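You operate a simulated robot arm through the tools that you are given. There is no shell and no other tool. Be economical: measure what you need, move in short steps, check, and stop when the job is done.

The job below is to be done with a simulated two-armed robot. You get a single attempt, and the scene is never put back.

## Task
Put the black-capped marker on the pink-banded pouch. Put the folded cream wipe on top of the carton marked trays. Fetch the spacer with a pink grip and set it in the grey crate. Pull the cure box lid open. Do these in any order.
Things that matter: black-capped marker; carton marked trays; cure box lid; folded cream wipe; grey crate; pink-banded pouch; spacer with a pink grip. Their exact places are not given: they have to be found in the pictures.

It is judged by the outcome, as a careful person would: the job done as asked, and still so three seconds after it is handed in. It fails if anything else is knocked over, pushed out of place, dropped, spilled or broken. Lids that push on must go on centred and level and be pressed home; caps that screw on are set level and turned clockwise until they are tight.

## Robot
Two 7-joint arms with two-finger parallel grippers on one trunk, on a base that drives. Base frame: it is fixed to the floor where the robot stands at the start and does not move with it; the origin is under the middle of the robot, x ahead of it, y to its left, z up. Units: cm, rad, N and s.
The left shoulder is at the start at [5, 16.5, 115.5], the right one opposite. With the tool pointing down near the work surface each hand reaches from about 10 to 52 cm from the robot's upright axis, wherever it stands, measured 20 degrees to its own side. Places, roughly: black-capped marker (12x2x2 cm) [50, -10, 100]; carton marked trays [50, 0, 50]; cure box lid [40, -410, 100]; folded cream wipe (6x8x2 cm) [50, 20, 100]; grey crate (25x17x10 cm) [50, -260, 50]; pink-banded pouch [50, -275, 100]; spacer with a pink grip (2x2x5 cm) [-130, 130, 90]. Payload 3.91 kg a hand.
The TCP of each hand is the grasp point between the finger pads, 3 cm short of the fingertips. In the tool frame z runs along the fingers and y along their closing line. The gripper opens to 11 cm. The fingers are 2 cm wide and 1 cm thick; the gripper's body (4.8 by 11.2 cm) begins 5.5 cm behind the TCP.
Orientation is that of the tool frame in the base frame, as a unit quaternion [x, y, z, w]. With the fingers straight down and closing along the base's y, the tool's x points along the base's -x, its y along +y and its z along -z.

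## Interface
- The arms move only by the tool move_arm. It takes "left_rows", "right_rows" or both (then of equal length, played together; a hand with none holds still); each is a list that holds one entry, the list of rows, each a list of 6 numbers: the shift along the base's x, y, z in mm, then the turn, a rotation vector about the base's x, y, z in degrees. In form: [[[dx, dy, dz, wx, wy, wz], ...]]. A call has 1 to 12 rows; each row is the pose to reach, as a shift and turn from the pose commanded when the call began. "left_grip" and "right_grip" are, for a hand that has rows, the finger opening in mm, from 0 to 110, set as the call begins (left out, the last holds). Each row takes 0.2 s and may step no farther than 5 cm and 0.15 rad from the row before; otherwise, or with a gripper value out of range, the whole call is refused. Where a pose cannot be reached the arm comes as near as it can. A force on the tool above 40 N (or 10 N above the force at the start of the call, whichever is more), or a blocked arm, ends the call early, and 0.2 s more pass. Each finger travels about 4.5 cm/s and halts on what it meets, pressing with about 31 N; the grip force reading is that of the motor and also rises with nothing between the fingers. The clock runs only during rows and for 0.2 s after the last one: add rows that repeat a pose to give the fingers time. The reply holds the time, the measured pose of the TCP, the force on the tool along the base axes, the opening and the grip force, in the units named above and with some noise, with the torque about the TCP (base axes, N m) and any sound that the robot's microphone picked up.
- Cameras (640 x 400 px; columns grow to the right, rows downward): "scene" is now at [11.88, 1.24, 133.81]; the picture's right is [0.14, -0.99, 0.00], its down [-0.45, -0.06, -0.89] and it looks along [0.88, 0.13, -0.45] (base axes); focal length 214 px, centre (320, 200). "left" rides on the left gripper at [7.2, -1.7, -10.3] in its tool frame; the picture's right is [0.23, 0.97, 0.00], its down [-0.76, 0.18, -0.62] and it looks along [-0.61, 0.14, 0.78] (tool axes); focal length 222 px, centre (320, 200). "right" rides on the right gripper at [7.3, 1.7, -10.3] in its tool frame; the picture's right is [-0.23, 0.97, 0.00], its down [-0.76, -0.18, -0.62] and it looks along [-0.61, -0.14, 0.78] (tool axes); focal length 222 px, centre (320, 200).
- capture(camera): a new picture of that camera. It takes no simulated time.
- move_column(by): slides the trunk up (or, below 0, down) by that many cm; the arms and the scene camera ride with it, the base frame stays. It gives what a move gives, with no picture.
- roll_base(legs): drives the robot by 1 to 6 legs, each [ahead, left, turn to the left] in cm, cm and rad, along the robot's own axes; the way and the turn of a leg run together, so that a leg with both is an arc; at most 150 cm and 3.142 rad a leg. The arms and the cameras ride along, it lands a little off, and it stops where it bumps. It gives what a move gives.
- aim_head(pan, tilt): turns the head with the scene camera to pan (to the left, within 1.396 rad either way) and tilt (down, from -0.506 to 1.204), counted from straight ahead of the robot. It gives what a move gives.
- point_at(camera, pixels): for up to 12 pixels [column, row] of the newest picture of that camera ("zoom" is the newest enlarged one), the place [x, y, z] in the base frame of the surface seen there, good to about 0.2 cm. It takes no simulated time.
- zoom(camera, box): a new picture of the part [left, top, right, bottom] of that camera's present view, enlarged. It takes no simulated time.
- sign_off(): hands the job in; it is judged then, once.

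Go step by step. Measure first, check grasps and placings, and put right what went wrong. The budget is 110 turns and 100 pictures, counting those below and the enlarged ones. Unless the task says otherwise, let go and move clear before handing in, and close with one line.

The tools are called after "Request:" as a command line: name --argument value ..., lists and objects as JSON in quotes. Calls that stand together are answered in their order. move_arm: Moves the arms, as the interface text tells. Its arguments: {"type":"object","properties":{"left_rows":{"type":"array","items":{"type":"array","items":{"type":"array","items":{"type":"number"}}}},"left_grip":{"type":"number"},"right_rows":{"type":"array","items":{"type":"array","items":{"type":"array","items":{"type":"number"}}}},"right_grip":{"type":"number"}},"required":[]} The other tools are called the same way: move_column (by) slides the trunk up or down; roll_base (legs) drives the base; aim_head (pan, tilt) turns the head that bears the scene camera; capture (camera) takes a picture; point_at (camera, pixels) gives the place of the surface under pixels of a picture; zoom (camera, box) takes an enlarged picture of a part of a camera's view; sign_off () hands the job in.

At the start:

```text
clock: 0.0
left_eef_pos: [31.01, 16.74, 128.5]
left_tcp_rot: [0.0, 1.0, 0.0, 0.001]
left_ft_force: [0.2, 0.2, -0.2]
left_moment: [-0.03, 0.04, -0.02]
left_finger_gap: 11.0
left_gripper_force: 0.0
right_eef_pos: [33.41, -11.23, 121.91]
right_tcp_rot: [-0.001, 1.0, 0.001, 0.0]
right_ft_force: [0.1, 0.1, 0.9]
right_moment: [-0.01, 0.04, -0.02]
right_finger_gap: 11.01
right_gripper_force: 0.0
trunk travel left (down, up): [-37.5, 12.8]
robot x, y, heading: [0.12, -0.19, -0.002]
head pan, tilt: [0.143, 0.468]
```

scene: 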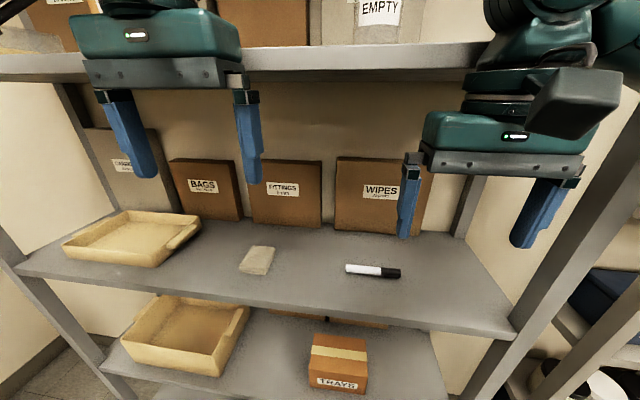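
right: 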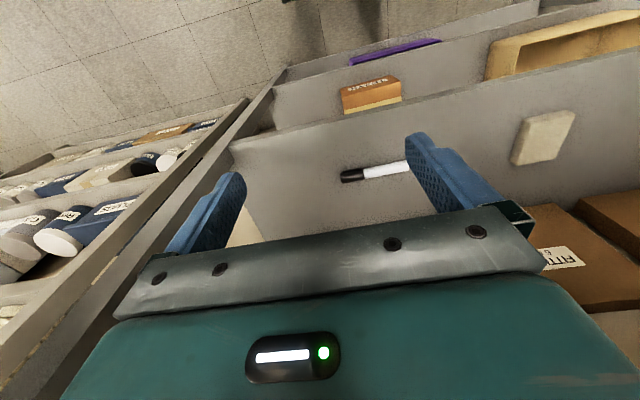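
left: 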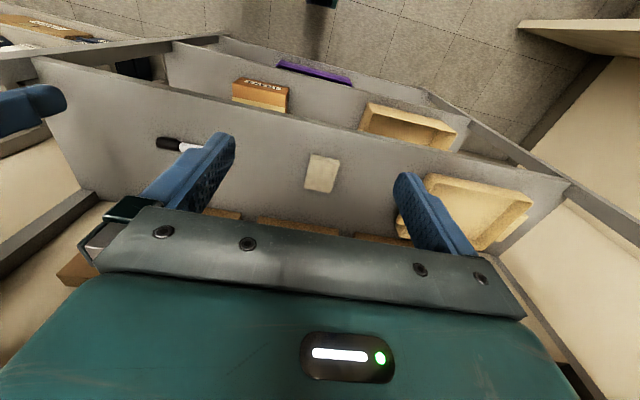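

The scene shows the wipe near (257,260), the marker near (372,271) and the TRAYS carton near (339,360) on the shelf below. I'll measure these first.

Request:
point_at --camera "scene" --pixels '[[348, 268], [398, 273], [372, 271], [250, 246], [275, 249], [241, 270], [266, 275], [314, 338], [366, 341], [311, 380], [365, 390], [339, 354]]'

Request:
point_at --camera "scene" --pixels '[[300, 304], [500, 335], [60, 270], [300, 60], [340, 348], [280, 385], [420, 385], [250, 320], [410, 345], [180, 330], [340, 382], [300, 230]]'

```text
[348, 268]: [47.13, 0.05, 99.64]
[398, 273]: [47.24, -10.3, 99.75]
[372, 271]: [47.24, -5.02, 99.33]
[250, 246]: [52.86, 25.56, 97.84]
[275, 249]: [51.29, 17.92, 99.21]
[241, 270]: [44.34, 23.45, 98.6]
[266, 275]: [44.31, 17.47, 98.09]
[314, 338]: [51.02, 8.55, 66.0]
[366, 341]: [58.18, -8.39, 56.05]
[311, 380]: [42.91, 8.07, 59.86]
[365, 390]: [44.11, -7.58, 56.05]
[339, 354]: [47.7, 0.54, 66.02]
```

```text
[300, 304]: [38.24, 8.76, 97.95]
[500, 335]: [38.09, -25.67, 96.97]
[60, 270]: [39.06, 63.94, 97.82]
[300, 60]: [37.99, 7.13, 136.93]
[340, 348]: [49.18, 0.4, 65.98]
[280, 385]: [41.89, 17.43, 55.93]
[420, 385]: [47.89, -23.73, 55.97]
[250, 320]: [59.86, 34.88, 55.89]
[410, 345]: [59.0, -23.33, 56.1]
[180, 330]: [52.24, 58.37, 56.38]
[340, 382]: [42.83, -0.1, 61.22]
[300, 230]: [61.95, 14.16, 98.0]
```

Carton top is at z=66 and shelves at z=98 and 56, with front edges at x≈38. I'll zoom on the wipe, the marker and the carton for accurate outlines.

Request:
zoom --camera "scene" --box '[220, 230, 420, 355]'

Request:
zoom --camera "scene" --box '[280, 310, 424, 400]'

```text
3.20 times, centred on (320, 292) of scene
```

zoom: 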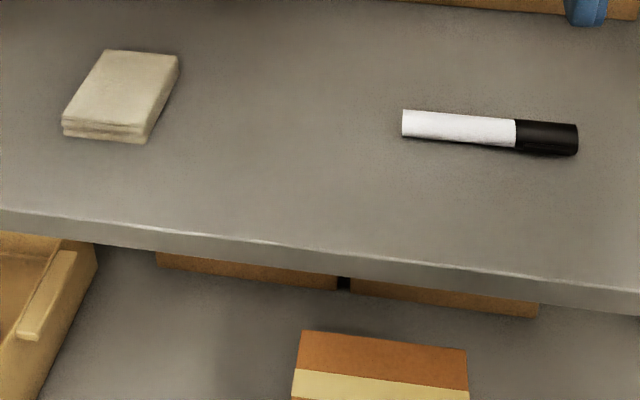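

```text
4.44 times, centred on (352, 355) of scene
```

zoom: 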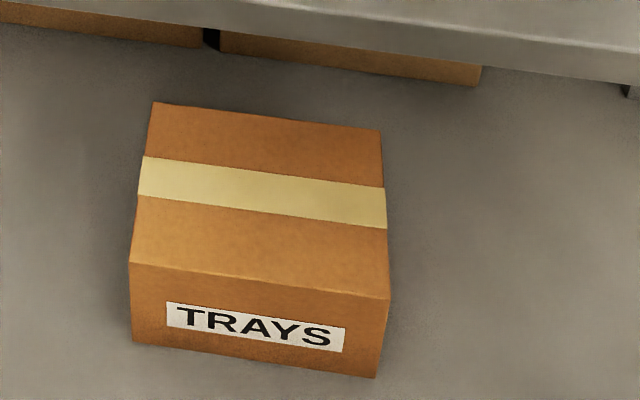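

Newest zoom shows the carton top with corners (152,103), (381,131), (131,263), (390,297). I'll measure its insides and the wipe's top corners.

Request:
point_at --camera "zoom" --pixels '[[156, 107], [376, 134], [135, 260], [385, 293], [260, 195], [135, 335], [372, 370], [300, 85]]'

Request:
point_at --camera "scene" --pixels '[[253.5, 246.7], [274, 247.5], [241.5, 267], [264.5, 270.5], [258, 258], [346.5, 267], [399, 272.5]]'

```text
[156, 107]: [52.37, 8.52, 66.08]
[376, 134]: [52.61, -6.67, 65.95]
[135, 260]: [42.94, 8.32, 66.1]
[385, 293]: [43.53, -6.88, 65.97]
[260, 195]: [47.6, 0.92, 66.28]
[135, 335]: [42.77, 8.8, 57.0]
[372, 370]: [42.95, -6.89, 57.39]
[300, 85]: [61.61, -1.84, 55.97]
```

```text
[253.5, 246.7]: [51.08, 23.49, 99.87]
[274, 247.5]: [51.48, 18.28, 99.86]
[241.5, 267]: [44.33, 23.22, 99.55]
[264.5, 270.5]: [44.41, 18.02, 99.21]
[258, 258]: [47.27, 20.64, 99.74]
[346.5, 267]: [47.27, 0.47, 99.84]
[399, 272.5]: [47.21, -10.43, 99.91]
```

Wipe centre is (47.9, 20.7), x 44–51.7, y 17.7–23.6, top 99.8; carton top centre is (47.8, 0.8, 66). I'll lower the left hand outside the shelf and tilt it 40° forward.

Request:
move_arm --left_rows '[[[-5, 8, -40, 0, -8, 0], [-10, 16, -80, 0, -16, 0], [-15, 24, -120, 0, -24, 0], [-18, 32, -160, 0, -32, 0], [-20, 39.5, -190, 0, -40, 0], [-20, 39.5, -190, 0, -40, 0]]]' --left_grip 90

```text
clock: 1.4
left_eef_pos: [35.35, 19.81, 114.25]
left_tcp_rot: [0.001, 0.94, 0.001, 0.342]
left_ft_force: [-0.3, 0.3, -0.5]
left_moment: [0.0, -0.03, 0.01]
left_finger_gap: 8.99
left_gripper_force: 0.1
left hand out of reach, approached as far as the arm can: row 4, 5, 6
right_eef_pos: [33.38, -11.29, 121.85]
right_tcp_rot: [0.001, 1.0, 0.0, 0.0]
right_ft_force: [0.3, -0.5, -0.9]
right_moment: [0.04, -0.05, 0.0]
right_finger_gap: 11.0
right_gripper_force: 0.1
trunk travel left (down, up): [-37.5, 12.8]
robot x, y, heading: [0.2, -0.2, -0.003]
head pan, tilt: [0.143, 0.468]
```

The hand stopped at (35.4, 19.8, 114.3) because it was too near the body. I'll go forward to find where the command reference is.

Request:
move_arm --left_rows '[[[50, 0, 0, 0, 0, 0], [100, 0, 0, 0, 0, 0], [100, 0, 0, 0, 0, 0]]]'

Request:
capture --camera "left"

```text
clock: 2.2
left_eef_pos: [45.44, 19.66, 114.39]
left_tcp_rot: [0.001, 0.94, 0.0, 0.342]
left_ft_force: [-0.8, -0.2, -0.2]
left_moment: [-0.02, 0.01, 0.01]
left_finger_gap: 9.01
left_gripper_force: 0.1
right_eef_pos: [33.35, -11.19, 121.84]
right_tcp_rot: [0.0, 1.0, 0.001, 0.0]
right_ft_force: [0.6, 0.0, 0.1]
right_moment: [0.0, -0.01, 0.04]
right_finger_gap: 10.98
right_gripper_force: 0.0
trunk travel left (down, up): [-37.5, 12.8]
robot x, y, heading: [0.15, -0.26, -0.002]
head pan, tilt: [0.143, 0.468]
```

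```text
94 pictures are left
```

left: 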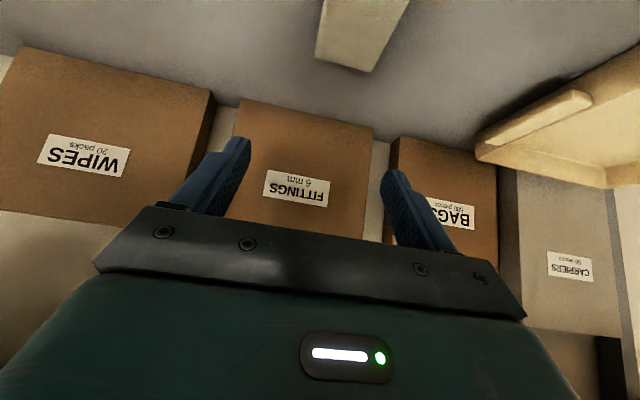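

The command reference equals the reached pose (45.44, 19.66, 114.39). Next I straddle the wipe: TCP to about (46.9, 20.7, 101.3), then check.

Request:
move_arm --left_rows '[[[5, 5, -40, 0, 0, 0], [14, 10, -80, 0, 0, 0], [14, 10, -110, 0, 0, 0], [14, 10, -130, 0, 0, 0], [14, 10, -130, 0, 0, 0]]]'

Request:
capture --camera "scene"

```text
clock: 3.4
left_eef_pos: [46.83, 20.5, 101.3]
left_tcp_rot: [0.001, 0.939, 0.0, 0.343]
left_ft_force: [-0.1, -0.5, -0.4]
left_moment: [0.02, -0.04, 0.02]
left_finger_gap: 9.01
left_gripper_force: 0.1
right_eef_pos: [33.37, -11.18, 121.86]
right_tcp_rot: [0.0, 1.0, 0.001, 0.0]
right_ft_force: [-0.1, 0.8, -0.5]
right_moment: [0.01, 0.0, -0.01]
right_finger_gap: 11.01
right_gripper_force: 0.0
trunk travel left (down, up): [-37.5, 12.8]
robot x, y, heading: [0.06, -0.07, -0.0]
head pan, tilt: [0.143, 0.468]
```

```text
93 pictures are left
```

scene: 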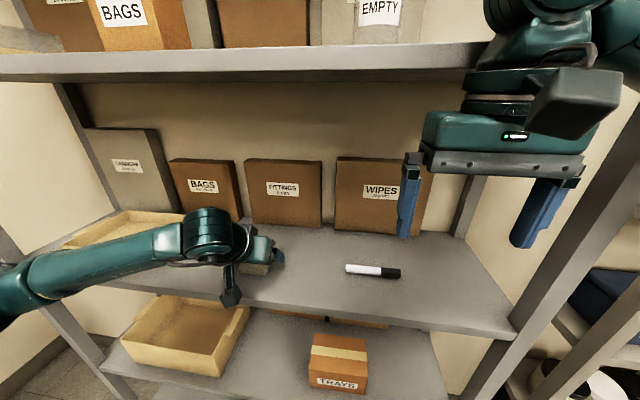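

The hand is over the wipe at (258,262) with no contact forces. I'll lower slightly and close the fingers.

Request:
move_arm --left_rows '[[[0, 2, -3, 0, 0, 0], [0, 2, -3, 0, 0, 0], [0, 2, -3, 0, 0, 0], [0, 2, -3, 0, 0, 0], [0, 2, -3, 0, 0, 0]]]' --left_grip 40

Request:
capture --camera "left"

```text
clock: 4.6
left_eef_pos: [46.62, 20.73, 101.0]
left_tcp_rot: [0.0, 0.939, 0.0, 0.343]
left_ft_force: [-1.0, 1.3, 4.0]
left_moment: [0.07, -0.03, 0.01]
left_finger_gap: 5.82
left_gripper_force: 31.2
right_eef_pos: [33.33, -11.17, 121.87]
right_tcp_rot: [0.0, 1.0, 0.001, -0.001]
right_ft_force: [0.4, 0.8, -0.2]
right_moment: [-0.01, 0.02, -0.03]
right_finger_gap: 10.98
right_gripper_force: 0.0
trunk travel left (down, up): [-37.5, 12.8]
robot x, y, heading: [-0.23, -0.37, 0.002]
head pan, tilt: [0.143, 0.468]
```

```text
92 pictures are left
```

left: 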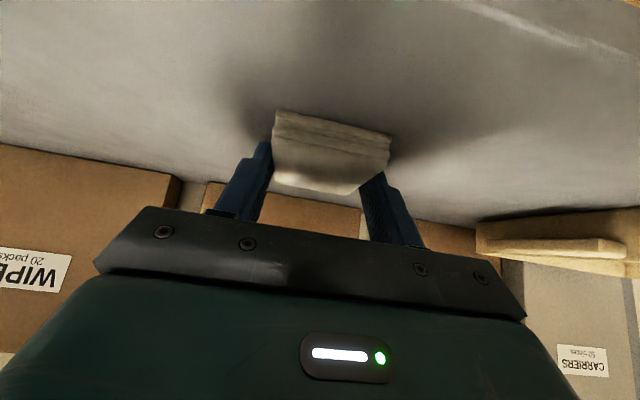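

Wipe held (gap 5.82, 31 N). I'll lift it 10 cm, then back the base out and shift right so the hand can enter the lower shelf.

Request:
move_arm --left_rows '[[[0, 0, 30, 0, 0, 0], [0, 0, 60, 0, 0, 0], [0, 0, 90, 0, 0, 0], [0, 0, 90, 0, 0, 0]]]'

Request:
roll_base --legs '[[-25, 0, 0], [0, -12, 0]]'

Request:
move_column --by -34

Request:
capture --camera "scene"

```text
clock: 5.6
left_eef_pos: [46.63, 20.65, 109.96]
left_tcp_rot: [0.0, 0.94, 0.0, 0.342]
left_ft_force: [0.0, -0.5, 0.8]
left_moment: [-0.01, -0.06, 0.01]
left_finger_gap: 5.81
left_gripper_force: 31.0
right_eef_pos: [33.46, -11.17, 121.87]
right_tcp_rot: [0.0, 1.0, 0.001, -0.001]
right_ft_force: [0.0, 0.4, 0.3]
right_moment: [0.02, -0.02, -0.02]
right_finger_gap: 10.98
right_gripper_force: 0.1
trunk travel left (down, up): [-37.5, 12.8]
robot x, y, heading: [-0.0, 0.06, 0.0]
head pan, tilt: [0.143, 0.468]
```

```text
clock: 8.3
left_eef_pos: [21.74, 8.66, 109.91]
left_tcp_rot: [-0.001, 0.94, 0.001, 0.342]
left_ft_force: [0.0, 0.2, -1.2]
left_moment: [0.01, -0.01, 0.01]
left_finger_gap: 5.84
left_gripper_force: 31.5
right_eef_pos: [8.5, -23.26, 121.9]
right_tcp_rot: [-0.001, 1.0, 0.001, 0.0]
right_ft_force: [0.3, -0.3, 0.3]
right_moment: [0.04, -0.01, -0.04]
right_finger_gap: 11.01
right_gripper_force: 0.0
trunk travel left (down, up): [-37.5, 12.8]
robot x, y, heading: [-25.16, -11.84, 0.0]
head pan, tilt: [0.143, 0.468]
```

```text
clock: 11.6
left_eef_pos: [21.76, 8.71, 75.93]
left_tcp_rot: [0.0, 0.94, 0.0, 0.342]
left_ft_force: [0.1, 0.0, 0.7]
left_moment: [0.01, -0.02, -0.03]
left_finger_gap: 5.81
left_gripper_force: 31.0
right_eef_pos: [8.59, -23.14, 87.87]
right_tcp_rot: [0.0, 1.0, 0.001, 0.0]
right_ft_force: [0.0, -0.1, 1.1]
right_moment: [0.02, 0.0, -0.01]
right_finger_gap: 11.02
right_gripper_force: 0.1
trunk travel left (down, up): [-3.5, 46.8]
robot x, y, heading: [-24.86, -11.92, -0.001]
head pan, tilt: [0.143, 0.468]
```

```text
91 pictures are left
```

scene: 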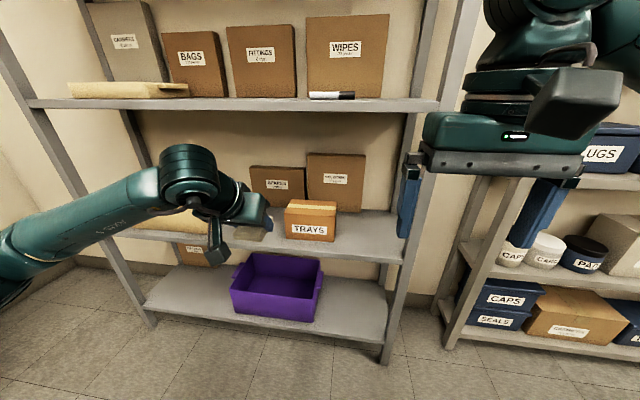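

The wipe is held at (250,233), level with the space above the TRAYS carton. I'll move the left hand 8 cm right, then drive forward 25 cm.

Request:
move_arm --left_rows '[[[0, -40, 0, 0, 0, 0], [0, -78, 0, 0, 0, 0], [0, -78, 0, 0, 0, 0]]]'

Request:
roll_base --legs '[[25, 0, 0]]'

Request:
capture --camera "scene"

Request:
capture --camera "left"

```text
clock: 12.4
left_eef_pos: [22.0, 0.73, 76.04]
left_tcp_rot: [-0.001, 0.94, 0.0, 0.342]
left_ft_force: [1.0, 0.1, -1.0]
left_moment: [-0.01, 0.0, 0.05]
left_finger_gap: 5.8
left_gripper_force: 31.4
right_eef_pos: [8.48, -23.12, 87.98]
right_tcp_rot: [0.0, 1.0, 0.001, -0.001]
right_ft_force: [0.6, -0.1, -0.3]
right_moment: [-0.01, -0.02, -0.05]
right_finger_gap: 11.0
right_gripper_force: 0.1
trunk travel left (down, up): [-3.5, 46.8]
robot x, y, heading: [-24.67, -12.05, -0.0]
head pan, tilt: [0.143, 0.468]
```

```text
clock: 14.2
left_eef_pos: [46.87, 0.96, 76.04]
left_tcp_rot: [-0.002, 0.94, 0.001, 0.342]
left_ft_force: [-0.4, -0.6, -0.2]
left_moment: [-0.02, 0.01, -0.02]
left_finger_gap: 5.8
left_gripper_force: 31.0
right_eef_pos: [33.57, -22.99, 88.01]
right_tcp_rot: [0.0, 1.0, 0.001, 0.0]
right_ft_force: [-0.2, -0.4, -1.2]
right_moment: [-0.01, 0.02, 0.01]
right_finger_gap: 10.99
right_gripper_force: 0.0
trunk travel left (down, up): [-3.5, 46.8]
robot x, y, heading: [0.09, -12.1, 0.005]
head pan, tilt: [0.143, 0.468]
```

```text
90 pictures are left
```

scene: 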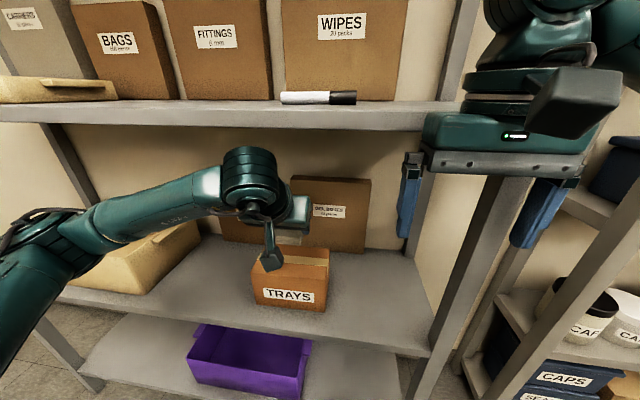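

```text
89 pictures are left
```

left: 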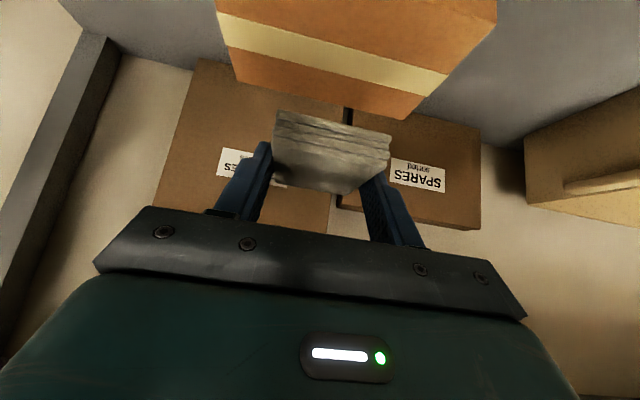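

TCP is over the carton at (46.9, 1.0, 76.0). I'll lower 6.7 cm to set the wipe down.

Request:
move_arm --left_rows '[[[-2, 0, -30, 0, 0, 0], [-4, 0, -55, 0, 0, 0], [-4, 0, -67, 0, 0, 0], [-4, 0, -67, 0, 0, 0]]]'

Request:
capture --camera "left"

```text
clock: 15.2
left_eef_pos: [46.38, 1.09, 69.37]
left_tcp_rot: [-0.002, 0.94, 0.001, 0.342]
left_ft_force: [0.0, 1.0, -1.0]
left_moment: [-0.04, -0.04, -0.01]
left_finger_gap: 5.79
left_gripper_force: 30.4
right_eef_pos: [33.57, -23.0, 87.87]
right_tcp_rot: [-0.001, 1.0, 0.001, 0.0]
right_ft_force: [-0.9, -0.4, -0.9]
right_moment: [0.0, 0.03, 0.02]
right_finger_gap: 10.99
right_gripper_force: 0.2
trunk travel left (down, up): [-3.5, 46.8]
robot x, y, heading: [0.07, -11.56, 0.007]
head pan, tilt: [0.143, 0.468]
```

```text
88 pictures are left
```

left: 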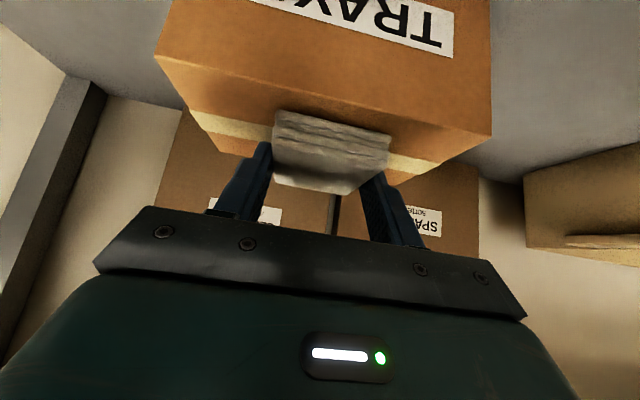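

No touch force yet. I'll go 2.5 mm lower, then open the fingers and retreat back and up.

Request:
move_arm --left_rows '[[[0, 0, -2.5, 0, 0, 0], [0, 0, -2.5, 0, 0, 0]]]'

Request:
move_arm --left_rows '[[[0, 0, 0, 0, 0, 0], [0, 0, 0, 0, 0, 0], [0, 0, 0, 0, 0, 0], [0, 0, 0, 0, 0, 0], [0, 0, 20, 0, 0, 0], [0, 0, 50, 0, 0, 0], [0, 0, 70, 0, 0, 0]]]' --left_grip 90

Request:
capture --camera "left"

```text
clock: 15.8
left_eef_pos: [46.36, 1.08, 69.29]
left_tcp_rot: [-0.001, 0.94, 0.0, 0.342]
left_ft_force: [0.3, -0.4, -0.2]
left_moment: [-0.01, 0.02, 0.0]
left_finger_gap: 5.82
left_gripper_force: 30.9
right_eef_pos: [33.6, -23.06, 87.91]
right_tcp_rot: [-0.001, 1.0, 0.001, 0.001]
right_ft_force: [0.2, -0.1, 0.3]
right_moment: [0.0, -0.01, 0.01]
right_finger_gap: 10.99
right_gripper_force: 0.1
trunk travel left (down, up): [-3.5, 46.8]
robot x, y, heading: [0.03, -11.64, 0.002]
head pan, tilt: [0.143, 0.468]
```

```text
clock: 17.4
left_eef_pos: [46.3, 0.99, 76.02]
left_tcp_rot: [-0.002, 0.94, 0.0, 0.342]
left_ft_force: [0.2, 0.6, 0.3]
left_moment: [0.0, -0.01, 0.02]
left_finger_gap: 8.96
left_gripper_force: 0.1
right_eef_pos: [33.69, -22.9, 87.92]
right_tcp_rot: [-0.001, 1.0, 0.0, 0.0]
right_ft_force: [-0.5, 0.4, -0.1]
right_moment: [-0.01, 0.01, -0.02]
right_finger_gap: 11.01
right_gripper_force: 0.1
trunk travel left (down, up): [-3.5, 46.8]
robot x, y, heading: [0.4, -11.96, 0.008]
head pan, tilt: [0.143, 0.468]
```

```text
87 pictures are left
```

left: 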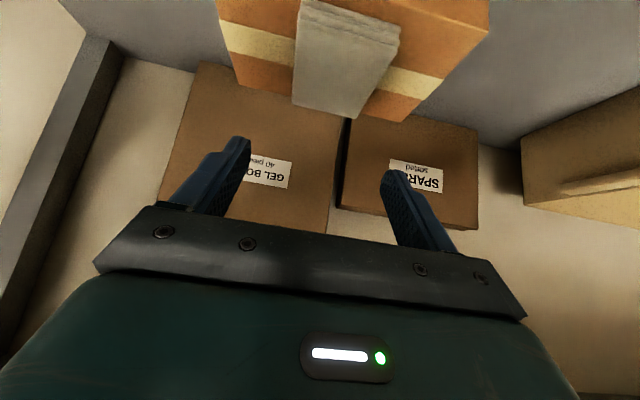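

The wipe lies squarely on the carton. I'll back out, raise the trunk and move left to go for the marker with the right hand.

Request:
roll_base --legs '[[-30, 0, 0], [0, 16, 0]]'

Request:
move_column --by 34

Request:
move_arm --left_rows '[[[-40, 60, 20, 0, 8, 0], [-80, 100, 50, 0, 16, 0], [-100, 120, 90, 0, 24, 0], [-110, 130, 120, 0, 32, 0], [-120, 140, 140, 0, 40, 0], [-120, 140, 140, 0, 40, 0]]]' --right_rows '[[[10, 0, -20, 0, 0, 8], [20, 0, -40, 0, 0, 16], [30, 0, -50, 0, 0, 24], [40, 0, -60, 0, 0, 32], [40, 0, -60, 0, 0, 40], [40, 0, -60, 0, 0, 48]]]'

Request:
capture --camera "scene"

```text
clock: 20.5
left_eef_pos: [16.46, 17.19, 76.1]
left_tcp_rot: [-0.002, 0.94, 0.0, 0.342]
left_ft_force: [-0.5, 0.9, -0.5]
left_moment: [0.01, 0.01, -0.01]
left_finger_gap: 8.99
left_gripper_force: 0.0
right_eef_pos: [3.64, -6.94, 87.9]
right_tcp_rot: [-0.002, 1.0, 0.0, 0.0]
right_ft_force: [0.5, 0.6, -1.4]
right_moment: [-0.02, 0.0, 0.04]
right_finger_gap: 11.0
right_gripper_force: 0.1
trunk travel left (down, up): [-3.5, 46.8]
robot x, y, heading: [-29.72, 4.1, 0.005]
head pan, tilt: [0.143, 0.468]
```

```text
clock: 23.8
left_eef_pos: [16.34, 17.26, 110.09]
left_tcp_rot: [-0.003, 0.94, 0.001, 0.342]
left_ft_force: [0.6, -0.2, 0.1]
left_moment: [-0.04, -0.02, -0.02]
left_finger_gap: 9.0
left_gripper_force: 0.1
right_eef_pos: [3.72, -6.84, 122.03]
right_tcp_rot: [-0.002, 1.0, 0.001, 0.0]
right_ft_force: [-0.4, -0.5, 0.1]
right_moment: [-0.01, 0.01, -0.02]
right_finger_gap: 10.98
right_gripper_force: 0.1
trunk travel left (down, up): [-37.5, 12.8]
robot x, y, heading: [-29.59, 4.32, 0.01]
head pan, tilt: [0.143, 0.468]
```

```text
refused: row 1 steps farther than a row can; nothing moved
```

```text
86 pictures are left
```

scene: 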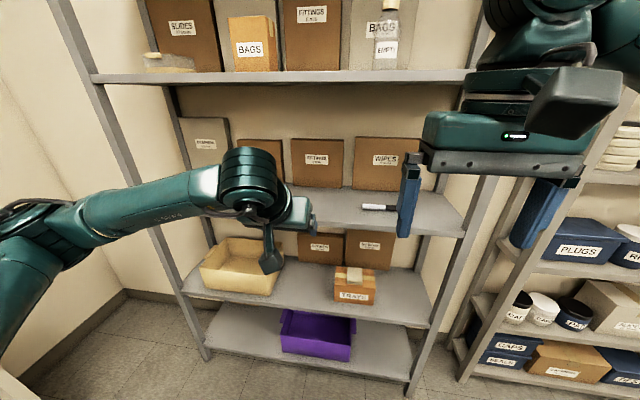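

The move was refused for its step size. Wipe sits on the carton at (354,274). There is also a bottle at (385,30) near the front edge of the top shelf, to be kept clear of. I'll repeat with smaller steps.

Request:
move_arm --left_rows '[[[-20, 20, 20, 0, 8, 0], [-40, 40, 50, 0, 16, 0], [-60, 50, 80, 0, 24, 0], [-80, 50, 110, 0, 32, 0], [-100, 50, 130, 0, 40, 0], [-110, 50, 140, 0, 40, 0], [-110, 50, 140, 0, 40, 0], [-110, 50, 140, 0, 40, 0], [-110, 50, 140, 0, 40, 0], [-110, 50, 140, 0, 40, 0], [-110, 50, 140, 0, 40, 0], [-110, 50, 140, 0, 40, 0]]]' --right_rows '[[[10, 0, -20, 0, 0, 8], [20, 0, -40, 0, 0, 16], [30, 0, -60, 0, 0, 24], [40, 0, -80, 0, 0, 32], [40, 0, -100, 0, 0, 40], [40, 0, -120, 0, 0, 48], [40, 0, -120, 0, 0, 56], [40, 0, -120, 0, 0, 64], [40, 0, -120, 0, 0, 72], [40, 0, -120, 0, 0, 80], [40, 0, -120, 0, 0, 88], [40, 0, -120, 0, 0, 89.5]]]' --right_grip 70

Request:
capture --camera "scene"

```text
clock: 26.4
left_eef_pos: [5.4, 22.27, 124.07]
left_tcp_rot: [-0.003, 1.0, 0.002, 0.0]
left_ft_force: [-0.7, -0.3, 1.0]
left_moment: [0.02, -0.01, 0.01]
left_finger_gap: 8.99
left_gripper_force: 0.1
right_eef_pos: [7.72, -6.87, 109.88]
right_tcp_rot: [-0.706, 0.708, 0.001, -0.001]
right_ft_force: [-0.2, -0.3, 0.0]
right_moment: [0.01, -0.03, -0.04]
right_finger_gap: 7.0
right_gripper_force: 0.0
trunk travel left (down, up): [-37.5, 12.8]
robot x, y, heading: [-29.54, 4.08, 0.007]
head pan, tilt: [0.143, 0.468]
```

```text
85 pictures are left
```

scene: 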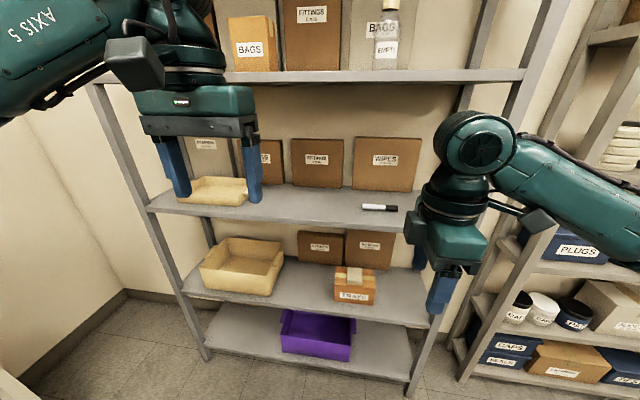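

The right hand is turned 90° and low enough. I'll measure wrist, forearm, post and shelf underside to see if it fits.

Request:
point_at --camera "scene" --pixels '[[478, 113], [480, 140], [520, 145], [580, 200], [510, 110], [444, 140], [510, 75], [435, 300], [385, 70], [440, 250], [362, 206], [397, 209]]'

```text
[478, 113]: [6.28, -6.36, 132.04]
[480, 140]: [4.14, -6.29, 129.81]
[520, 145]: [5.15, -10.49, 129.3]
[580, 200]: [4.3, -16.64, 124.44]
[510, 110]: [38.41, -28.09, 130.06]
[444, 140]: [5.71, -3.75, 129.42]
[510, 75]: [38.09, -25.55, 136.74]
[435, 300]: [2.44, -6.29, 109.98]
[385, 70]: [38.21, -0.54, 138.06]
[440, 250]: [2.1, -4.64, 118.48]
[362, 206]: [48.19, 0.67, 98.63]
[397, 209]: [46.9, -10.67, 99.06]
```

The right forearm would meet the post at (510,110), x≈38. The left arm has open space on its side, so I'll take the marker with the left hand: turn the left −90° and park the right back.

Request:
move_arm --left_rows '[[[0, -10, -15, 0, 0, -8], [0, -20, -30, 0, 0, -16], [10, -30, -45, 0, 0, -24], [20, -40, -60, 0, 0, -32], [30, -50, -75, 0, 0, -40], [30, -60, -90, 0, 0, -48], [30, -70, -105, 0, 0, -56], [30, -80, -120, 0, 0, -64], [30, -80, -140, 0, 0, -72], [30, -80, -140, 0, 0, -80], [30, -80, -140, 0, 0, -88], [30, -80, -140, 0, 0, -90.5]]]' --right_rows '[[[0, -10, 10, 0, 0, -8], [0, -20, 20, 0, 0, -16], [0, -30, 30, 0, 0, -24], [-10, -40, 40, 0, 0, -32], [-20, -50, 50, 0, 0, -40], [-30, -50, 60, 0, 0, -48], [-40, -50, 70, 0, 0, -56], [-50, -50, 80, 0, 0, -64], [-60, -50, 90, 0, 0, -72], [-70, -50, 100, 0, 0, -80], [-80, -50, 110, 0, 0, -88], [-90, -50, 120, 0, 0, -90]]]' --left_grip 60

Request:
capture --camera "scene"

```text
clock: 29.0
left_eef_pos: [2.23, 11.82, 109.93]
left_tcp_rot: [0.708, 0.706, 0.002, 0.002]
left_ft_force: [0.3, -0.6, 0.8]
left_moment: [0.01, -0.03, 0.04]
left_finger_gap: 6.01
left_gripper_force: 0.0
left hand out of reach, approached as far as the arm can: row 10, 11, 12
right_eef_pos: [-1.32, -11.82, 121.92]
right_tcp_rot: [0.003, 1.0, 0.001, -0.001]
right_ft_force: [-0.7, 0.8, -0.2]
right_moment: [0.02, -0.02, 0.01]
right_finger_gap: 6.99
right_gripper_force: 0.2
trunk travel left (down, up): [-37.5, 12.8]
robot x, y, heading: [-29.7, 4.12, 0.004]
head pan, tilt: [0.143, 0.468]
```

```text
84 pictures are left
```

scene: 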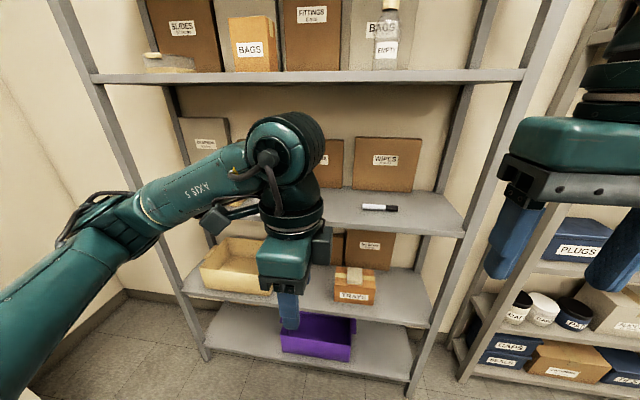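

Left TCP is at (2.2, 11.8, 109.9), forearm on the left at open height. I'll shift right ~16.8 cm and drive forward 28 cm.

Request:
roll_base --legs '[[0, -16.8, 0], [28, 0, 0]]'

Request:
move_arm --left_rows '[[[40, 0, -15, 0, 0, 0], [80, 0, -30, 0, 0, 0], [120, 0, -40, 0, 0, 0], [150, 0, -40, 0, 0, 0], [150, 0, -40, 0, 0, 0]]]'

Request:
capture --camera "left"

Request:
capture --camera "scene"

```text
clock: 32.0
left_eef_pos: [30.59, -4.53, 109.84]
left_tcp_rot: [0.706, 0.708, 0.001, 0.001]
left_ft_force: [-0.1, -0.3, 0.0]
left_moment: [-0.03, -0.01, 0.01]
left_finger_gap: 6.0
left_gripper_force: 0.0
right_eef_pos: [26.9, -28.04, 121.92]
right_tcp_rot: [0.001, 1.0, 0.001, 0.0]
right_ft_force: [-0.1, 0.3, 0.2]
right_moment: [0.0, -0.01, -0.01]
right_finger_gap: 7.01
right_gripper_force: 0.1
trunk travel left (down, up): [-37.5, 12.8]
robot x, y, heading: [-1.73, -12.06, 0.007]
head pan, tilt: [0.143, 0.468]
```

```text
clock: 33.2
left_eef_pos: [30.9, -5.93, 108.51]
left_tcp_rot: [0.706, 0.708, 0.002, 0.002]
left_ft_force: [0.0, -0.3, -0.4]
left_moment: [0.02, -0.01, 0.02]
left_finger_gap: 5.99
left_gripper_force: 0.1
left hand out of reach, approached as far as the arm can: row 1, 2, 3, 4, 5
right_eef_pos: [26.92, -28.19, 122.03]
right_tcp_rot: [0.001, 1.0, 0.001, 0.0]
right_ft_force: [1.2, -0.1, -0.4]
right_moment: [0.02, 0.02, -0.04]
right_finger_gap: 6.99
right_gripper_force: 0.0
trunk travel left (down, up): [-37.5, 12.8]
robot x, y, heading: [-1.8, -11.96, 0.015]
head pan, tilt: [0.143, 0.468]
```

```text
83 pictures are left
```

left: 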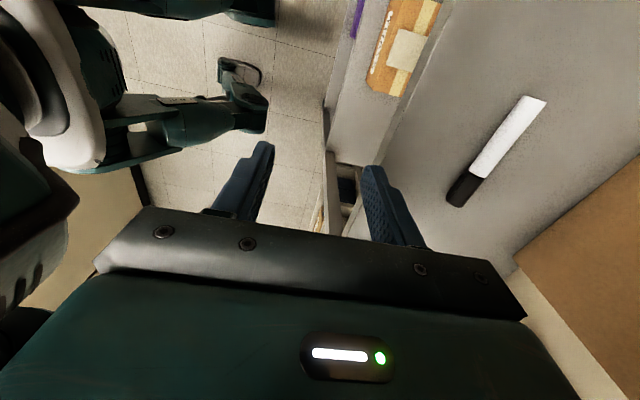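

```text
82 pictures are left
```

scene: 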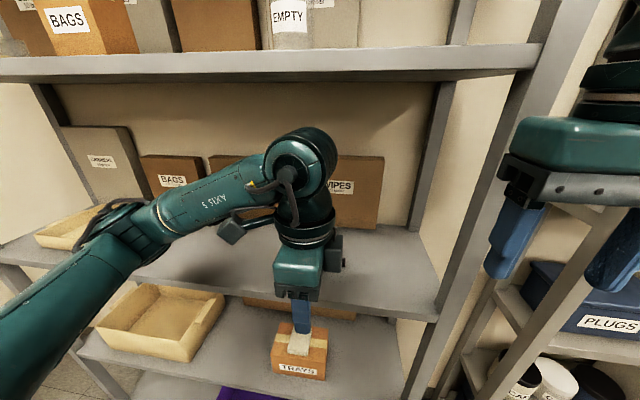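

The left hand can't go forward at this cross-body position; it lacks reach near the body's middle. I'll move it outward to the left and test going forward.

Request:
move_arm --left_rows '[[[0, 40, 10, 0, 0, 0], [0, 80, 10, 0, 0, 0], [40, 120, 10, 0, 0, 0], [80, 130, 0, 0, 0, 0], [110, 130, -10, 0, 0, 0], [150, 130, -20, 0, 0, 0], [150, 130, -20, 0, 0, 0]]]'

Request:
capture --camera "scene"

```text
refused: row 3 steps farther than a row can; nothing moved
```

```text
81 pictures are left
```

scene: 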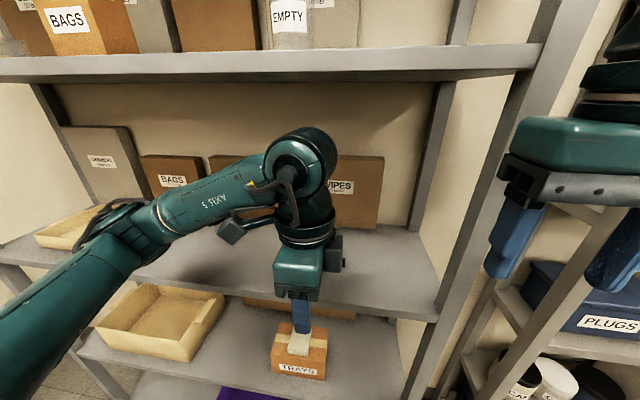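

Step too large at row 3; I'll resend it with smaller steps.

Request:
move_arm --left_rows '[[[0, 40, 10, 0, 0, 0], [0, 80, 10, 0, 0, 0], [25, 115, 10, 0, 0, 0], [60, 130, 0, 0, 0, 0], [100, 130, -10, 0, 0, 0], [140, 130, -20, 0, 0, 0], [160, 130, -20, 0, 0, 0], [160, 130, -20, 0, 0, 0]]]'

Request:
capture --camera "scene"

```text
clock: 35.0
left_eef_pos: [28.64, -1.11, 107.98]
left_tcp_rot: [0.705, 0.709, 0.001, 0.001]
left_ft_force: [0.4, -0.2, -0.5]
left_moment: [0.0, -0.01, 0.03]
left_finger_gap: 5.99
left_gripper_force: 0.2
left hand out of reach, approached as far as the arm can: row 1, 2, 3, 4, 5, 6, 7, 8
right_eef_pos: [26.94, -28.17, 121.97]
right_tcp_rot: [0.0, 1.0, 0.0, 0.001]
right_ft_force: [-0.3, -0.6, 0.8]
right_moment: [-0.04, 0.02, -0.03]
right_finger_gap: 7.01
right_gripper_force: 0.0
trunk travel left (down, up): [-37.5, 12.8]
robot x, y, heading: [-1.45, -12.23, 0.01]
head pan, tilt: [0.143, 0.468]
```

```text
80 pictures are left
```

scene: 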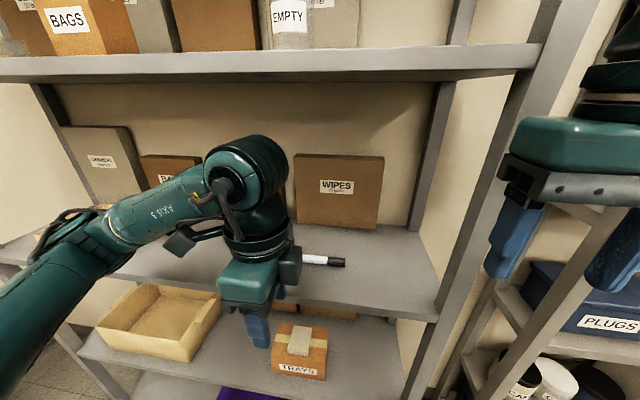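

The left wrist is at a joint limit here. I'll undo some yaw while moving left and forward to see where reach returns.

Request:
move_arm --left_rows '[[[0, 10, 5, 0, 0, 8], [0, 20, 10, 0, 0, 16], [0, 30, 15, 0, 0, 24], [0, 40, 20, 0, 0, 32], [0, 50, 20, 0, 0, 40], [0, 60, 20, 0, 0, 45], [30, 70, 20, 0, 0, 45], [60, 80, 20, 0, 0, 45], [90, 80, 20, 0, 0, 45], [90, 80, 20, 0, 0, 45]]]'

Request:
capture --camera "scene"

```text
clock: 37.2
left_eef_pos: [38.38, 6.88, 109.65]
left_tcp_rot: [0.381, 0.924, 0.002, 0.002]
left_ft_force: [-0.4, -0.6, -0.5]
left_moment: [0.03, 0.0, 0.0]
left_finger_gap: 6.0
left_gripper_force: 0.1
right_eef_pos: [26.89, -28.08, 121.98]
right_tcp_rot: [0.0, 1.0, 0.001, -0.001]
right_ft_force: [0.1, -0.4, -0.2]
right_moment: [0.0, -0.02, 0.0]
right_finger_gap: 7.01
right_gripper_force: 0.0
trunk travel left (down, up): [-37.5, 12.8]
robot x, y, heading: [-1.75, -12.15, 0.015]
head pan, tilt: [0.143, 0.468]
```

```text
79 pictures are left
```

scene: 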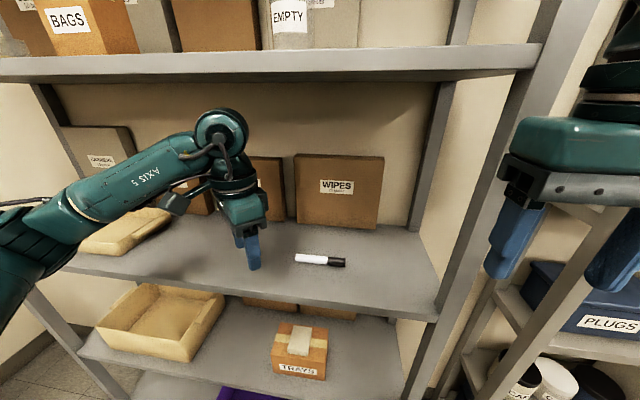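

Reach returned at yaw −45°. I'll test turning the other way, toward +51°, in this free space (well above the shelf).

Request:
move_arm --left_rows '[[[10, 0, 0, 0, 0, 8.4], [20, 0, 0, 0, 0, 16.8], [30, 0, 0, 0, 0, 25.2], [30, 0, 0, 0, 0, 33.6], [30, 0, 0, 0, 0, 42], [30, 0, 0, 0, 0, 50.4], [30, 0, 0, 0, 0, 58.8], [30, 0, 0, 0, 0, 67.2], [30, 0, 0, 0, 0, 75.6], [30, 0, 0, 0, 0, 84], [30, 0, 0, 0, 0, 92.4], [30, 0, 0, 0, 0, 100]]]'

Request:
move_arm --left_rows '[[[0, 0, 0, 0, 0, 8.4], [0, 0, 0, 0, 0, 16.8], [0, 0, 0, 0, 0, 25.2], [0, 0, 0, 0, 0, 33.6], [0, 0, 0, 0, 0, 34.8], [0, 0, 0, 0, 0, 34.8]]]'

Request:
capture --camera "scene"

```text
clock: 39.8
left_eef_pos: [41.15, 6.84, 109.92]
left_tcp_rot: [-0.464, 0.886, 0.002, -0.001]
left_ft_force: [-1.1, -0.6, -0.5]
left_moment: [-0.01, -0.01, 0.01]
left_finger_gap: 6.01
left_gripper_force: 0.1
right_eef_pos: [26.94, -28.18, 121.89]
right_tcp_rot: [0.0, 1.0, 0.001, 0.0]
right_ft_force: [1.0, 0.7, 0.0]
right_moment: [0.02, 0.02, 0.0]
right_finger_gap: 6.97
right_gripper_force: 0.1
trunk travel left (down, up): [-37.5, 12.8]
robot x, y, heading: [-1.61, -12.45, 0.011]
head pan, tilt: [0.143, 0.468]
```

```text
clock: 41.2
left_eef_pos: [41.0, 6.85, 109.7]
left_tcp_rot: [0.708, -0.706, -0.003, 0.002]
left_ft_force: [0.1, -0.2, 0.3]
left_moment: [-0.03, -0.03, 0.0]
left_finger_gap: 6.0
left_gripper_force: 0.0
right_eef_pos: [26.88, -28.11, 121.89]
right_tcp_rot: [0.001, 1.0, 0.001, 0.0]
right_ft_force: [0.2, 0.0, -0.1]
right_moment: [0.03, -0.03, -0.01]
right_finger_gap: 6.98
right_gripper_force: 0.1
trunk travel left (down, up): [-37.5, 12.8]
robot x, y, heading: [-1.85, -12.43, 0.01]
head pan, tilt: [0.143, 0.468]
```

```text
78 pictures are left
```

scene: 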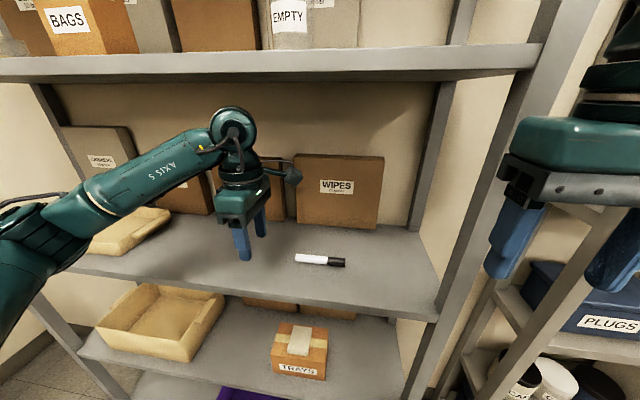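

+90° works: fingers now close along x. I'll move over the marker's middle (47.2, −5) at z≈106 and look.

Request:
move_arm --left_rows '[[[20, -40, 0, 0, 0, 0], [40, -80, -10, 0, 0, 0], [61, -118, -25, 0, 0, 0], [61, -118, -45, 0, 0, 0], [61, -118, -45, 0, 0, 0]]]'

Request:
capture --camera "left"

```text
clock: 42.4
left_eef_pos: [47.4, -4.95, 105.31]
left_tcp_rot: [-0.707, 0.707, 0.001, -0.001]
left_ft_force: [0.3, 0.5, -0.1]
left_moment: [0.02, 0.02, -0.01]
left_finger_gap: 6.0
left_gripper_force: 0.0
right_eef_pos: [26.88, -28.22, 121.9]
right_tcp_rot: [0.0, 1.0, 0.001, 0.0]
right_ft_force: [-0.3, 0.3, -1.1]
right_moment: [0.02, 0.02, -0.02]
right_finger_gap: 6.99
right_gripper_force: 0.0
trunk travel left (down, up): [-37.5, 12.8]
robot x, y, heading: [-1.62, -12.18, 0.012]
head pan, tilt: [0.143, 0.468]
```

```text
77 pictures are left
```

left: 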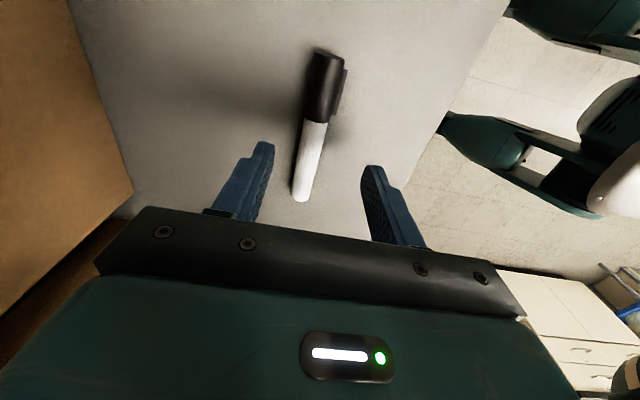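

The marker lies between the fingers at about (305,150). I'll descend 4.1 cm and close.

Request:
move_arm --left_rows '[[[0, 0, -20, 0, 0, 0], [0, 0, -35, 0, 0, 0], [0, 0, -41, 0, 0, 0], [0, 0, -41, 0, 0, 0]]]'

Request:
move_arm --left_rows '[[[0, 0, 0, 0, 0, 0], [0, 0, 0, 0, 0, 0], [0, 0, 0, 0, 0, 0], [0, 0, 0, 0, 0, 0], [0, 0, 0, 0, 0, 0], [0, 0, 0, 0, 0, 0]]]' --left_grip 5

Request:
move_arm --left_rows '[[[0, 0, 30, 0, 0, 0], [0, 0, 60, 0, 0, 0], [0, 0, 80, 0, 0, 0], [0, 0, 80, 0, 0, 0]]]'

Request:
capture --camera "left"

```text
clock: 43.4
left_eef_pos: [47.38, -4.97, 101.14]
left_tcp_rot: [0.707, -0.707, -0.002, 0.002]
left_ft_force: [-0.1, -0.3, -0.4]
left_moment: [-0.04, -0.03, -0.01]
left_finger_gap: 6.01
left_gripper_force: 0.0
right_eef_pos: [26.77, -28.18, 122.03]
right_tcp_rot: [0.0, 1.0, 0.001, 0.0]
right_ft_force: [-0.8, -1.0, 0.3]
right_moment: [-0.01, 0.0, 0.0]
right_finger_gap: 7.0
right_gripper_force: 0.1
trunk travel left (down, up): [-37.5, 12.8]
robot x, y, heading: [-1.77, -12.33, 0.014]
head pan, tilt: [0.143, 0.468]
```

```text
clock: 44.8
left_eef_pos: [47.28, -4.94, 101.16]
left_tcp_rot: [0.707, -0.707, -0.002, 0.001]
left_ft_force: [-0.1, -0.1, -0.4]
left_moment: [0.01, -0.02, -0.02]
left_finger_gap: 1.53
left_gripper_force: 30.6
right_eef_pos: [26.84, -28.24, 121.97]
right_tcp_rot: [0.0, 1.0, 0.001, 0.0]
right_ft_force: [0.0, -0.5, -0.1]
right_moment: [-0.02, 0.0, -0.04]
right_finger_gap: 6.97
right_gripper_force: 0.0
trunk travel left (down, up): [-37.5, 12.8]
robot x, y, heading: [-1.63, -11.98, 0.013]
head pan, tilt: [0.143, 0.468]
```

```text
clock: 45.8
left_eef_pos: [47.17, -5.1, 109.11]
left_tcp_rot: [0.707, -0.707, -0.002, 0.002]
left_ft_force: [0.2, 0.1, 0.0]
left_moment: [0.01, -0.05, -0.03]
left_finger_gap: 1.52
left_gripper_force: 30.8
right_eef_pos: [26.95, -28.17, 122.08]
right_tcp_rot: [0.0, 1.0, 0.0, 0.0]
right_ft_force: [0.4, -0.2, 0.7]
right_moment: [-0.03, 0.0, 0.02]
right_finger_gap: 6.97
right_gripper_force: 0.0
trunk travel left (down, up): [-37.5, 12.8]
robot x, y, heading: [-1.82, -12.25, 0.011]
head pan, tilt: [0.143, 0.468]
```

```text
76 pictures are left
```

left: 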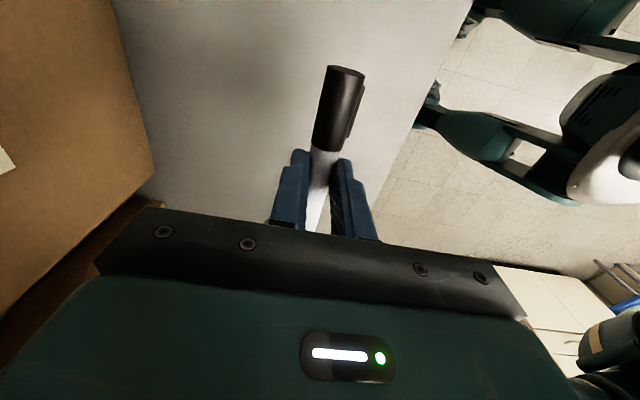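

Marker held (gap 1.52, 31 N). I'll back out 40 cm, then look left and right with the head to plan the drive to the spacer.

Request:
roll_base --legs '[[-40, 0, 0], [0, 0, 1.2]]'

Request:
aim_head --pan 1.0 --tilt 0.5

Request:
capture --camera "scene"

```text
clock: 51.3
left_eef_pos: [-30.91, 35.87, 109.21]
left_tcp_rot: [0.985, -0.173, 0.0, 0.002]
left_ft_force: [0.5, 0.8, 0.5]
left_moment: [0.03, 0.03, -0.03]
left_finger_gap: 1.5
left_gripper_force: 31.6
right_eef_pos: [-16.03, 8.84, 121.97]
right_tcp_rot: [-0.575, 0.818, 0.0, 0.0]
right_ft_force: [-0.4, -0.4, 0.3]
right_moment: [-0.01, -0.04, 0.0]
right_finger_gap: 6.99
right_gripper_force: 0.1
trunk travel left (down, up): [-37.5, 12.8]
robot x, y, heading: [-40.76, -12.35, 1.233]
head pan, tilt: [0.143, 0.468]
```

```text
clock: 52.5
left_eef_pos: [-30.84, 35.78, 109.22]
left_tcp_rot: [0.985, -0.173, 0.0, 0.002]
left_ft_force: [0.1, -0.1, 0.7]
left_moment: [0.03, -0.01, -0.01]
left_finger_gap: 1.52
left_gripper_force: 31.1
right_eef_pos: [-16.03, 8.8, 121.81]
right_tcp_rot: [-0.574, 0.819, 0.001, -0.001]
right_ft_force: [-0.1, 0.2, 0.3]
right_moment: [0.01, 0.0, -0.02]
right_finger_gap: 7.03
right_gripper_force: 0.0
trunk travel left (down, up): [-37.5, 12.8]
robot x, y, heading: [-40.37, -12.47, 1.238]
head pan, tilt: [1.0, 0.499]
```

```text
75 pictures are left
```

scene: 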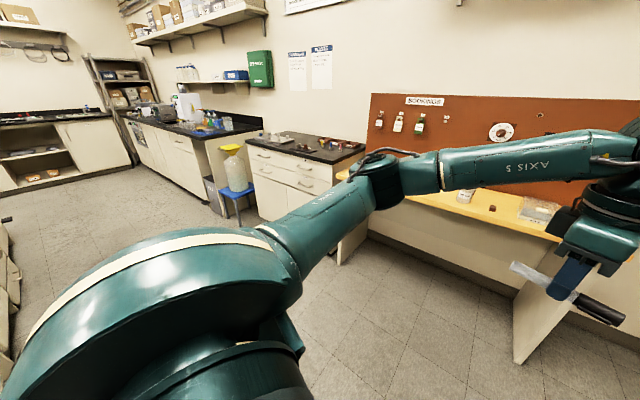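

I see a yellow bench on the right and a black-topped cabinet around (300,150) with small items. I'll measure and zoom there.

Request:
point_at --camera "scene" --pixels '[[260, 140], [350, 152], [300, 155], [250, 146], [335, 165], [290, 190], [400, 195], [520, 300], [540, 225], [470, 170], [230, 210], [300, 300]]'

Request:
zoom --camera "scene" --box '[220, 110, 380, 210]'

```text
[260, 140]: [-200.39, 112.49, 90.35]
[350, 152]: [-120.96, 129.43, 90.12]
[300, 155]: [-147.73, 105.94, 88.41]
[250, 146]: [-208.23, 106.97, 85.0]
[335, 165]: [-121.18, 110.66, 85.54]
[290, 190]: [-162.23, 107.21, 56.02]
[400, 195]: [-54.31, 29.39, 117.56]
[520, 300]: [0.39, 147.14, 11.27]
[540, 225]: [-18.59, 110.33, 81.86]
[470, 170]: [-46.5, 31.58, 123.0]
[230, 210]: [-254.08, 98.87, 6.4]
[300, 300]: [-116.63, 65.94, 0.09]
```

```text
4.00 times, centred on (300, 160) of scene
```

zoom: 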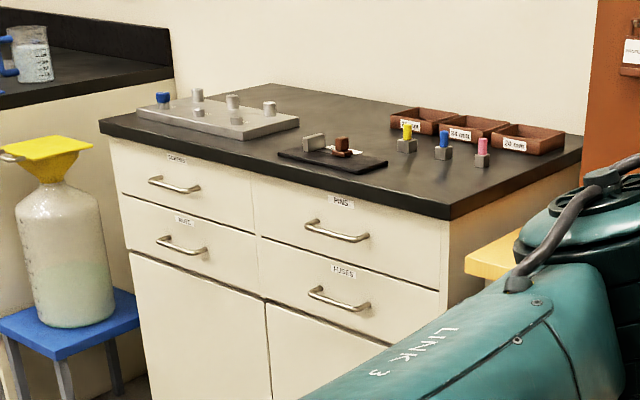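

The pink-grip spacer stands upright at zoom (482,150), beside blue and yellow ones. I'll measure it and its neighbours.

Request:
point_at --camera "zoom" --pixels '[[482, 143], [481, 161], [444, 138], [443, 152], [406, 130], [405, 146], [500, 140], [555, 130], [450, 195], [575, 140], [340, 145], [475, 180]]'

```text
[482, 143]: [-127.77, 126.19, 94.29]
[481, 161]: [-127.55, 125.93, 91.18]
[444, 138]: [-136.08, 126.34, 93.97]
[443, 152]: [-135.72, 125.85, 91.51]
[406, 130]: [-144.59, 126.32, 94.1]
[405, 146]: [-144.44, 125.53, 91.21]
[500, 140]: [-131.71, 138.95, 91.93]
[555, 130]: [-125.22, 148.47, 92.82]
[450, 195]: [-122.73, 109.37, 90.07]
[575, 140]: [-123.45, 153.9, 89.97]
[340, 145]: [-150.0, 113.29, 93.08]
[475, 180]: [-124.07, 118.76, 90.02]
```

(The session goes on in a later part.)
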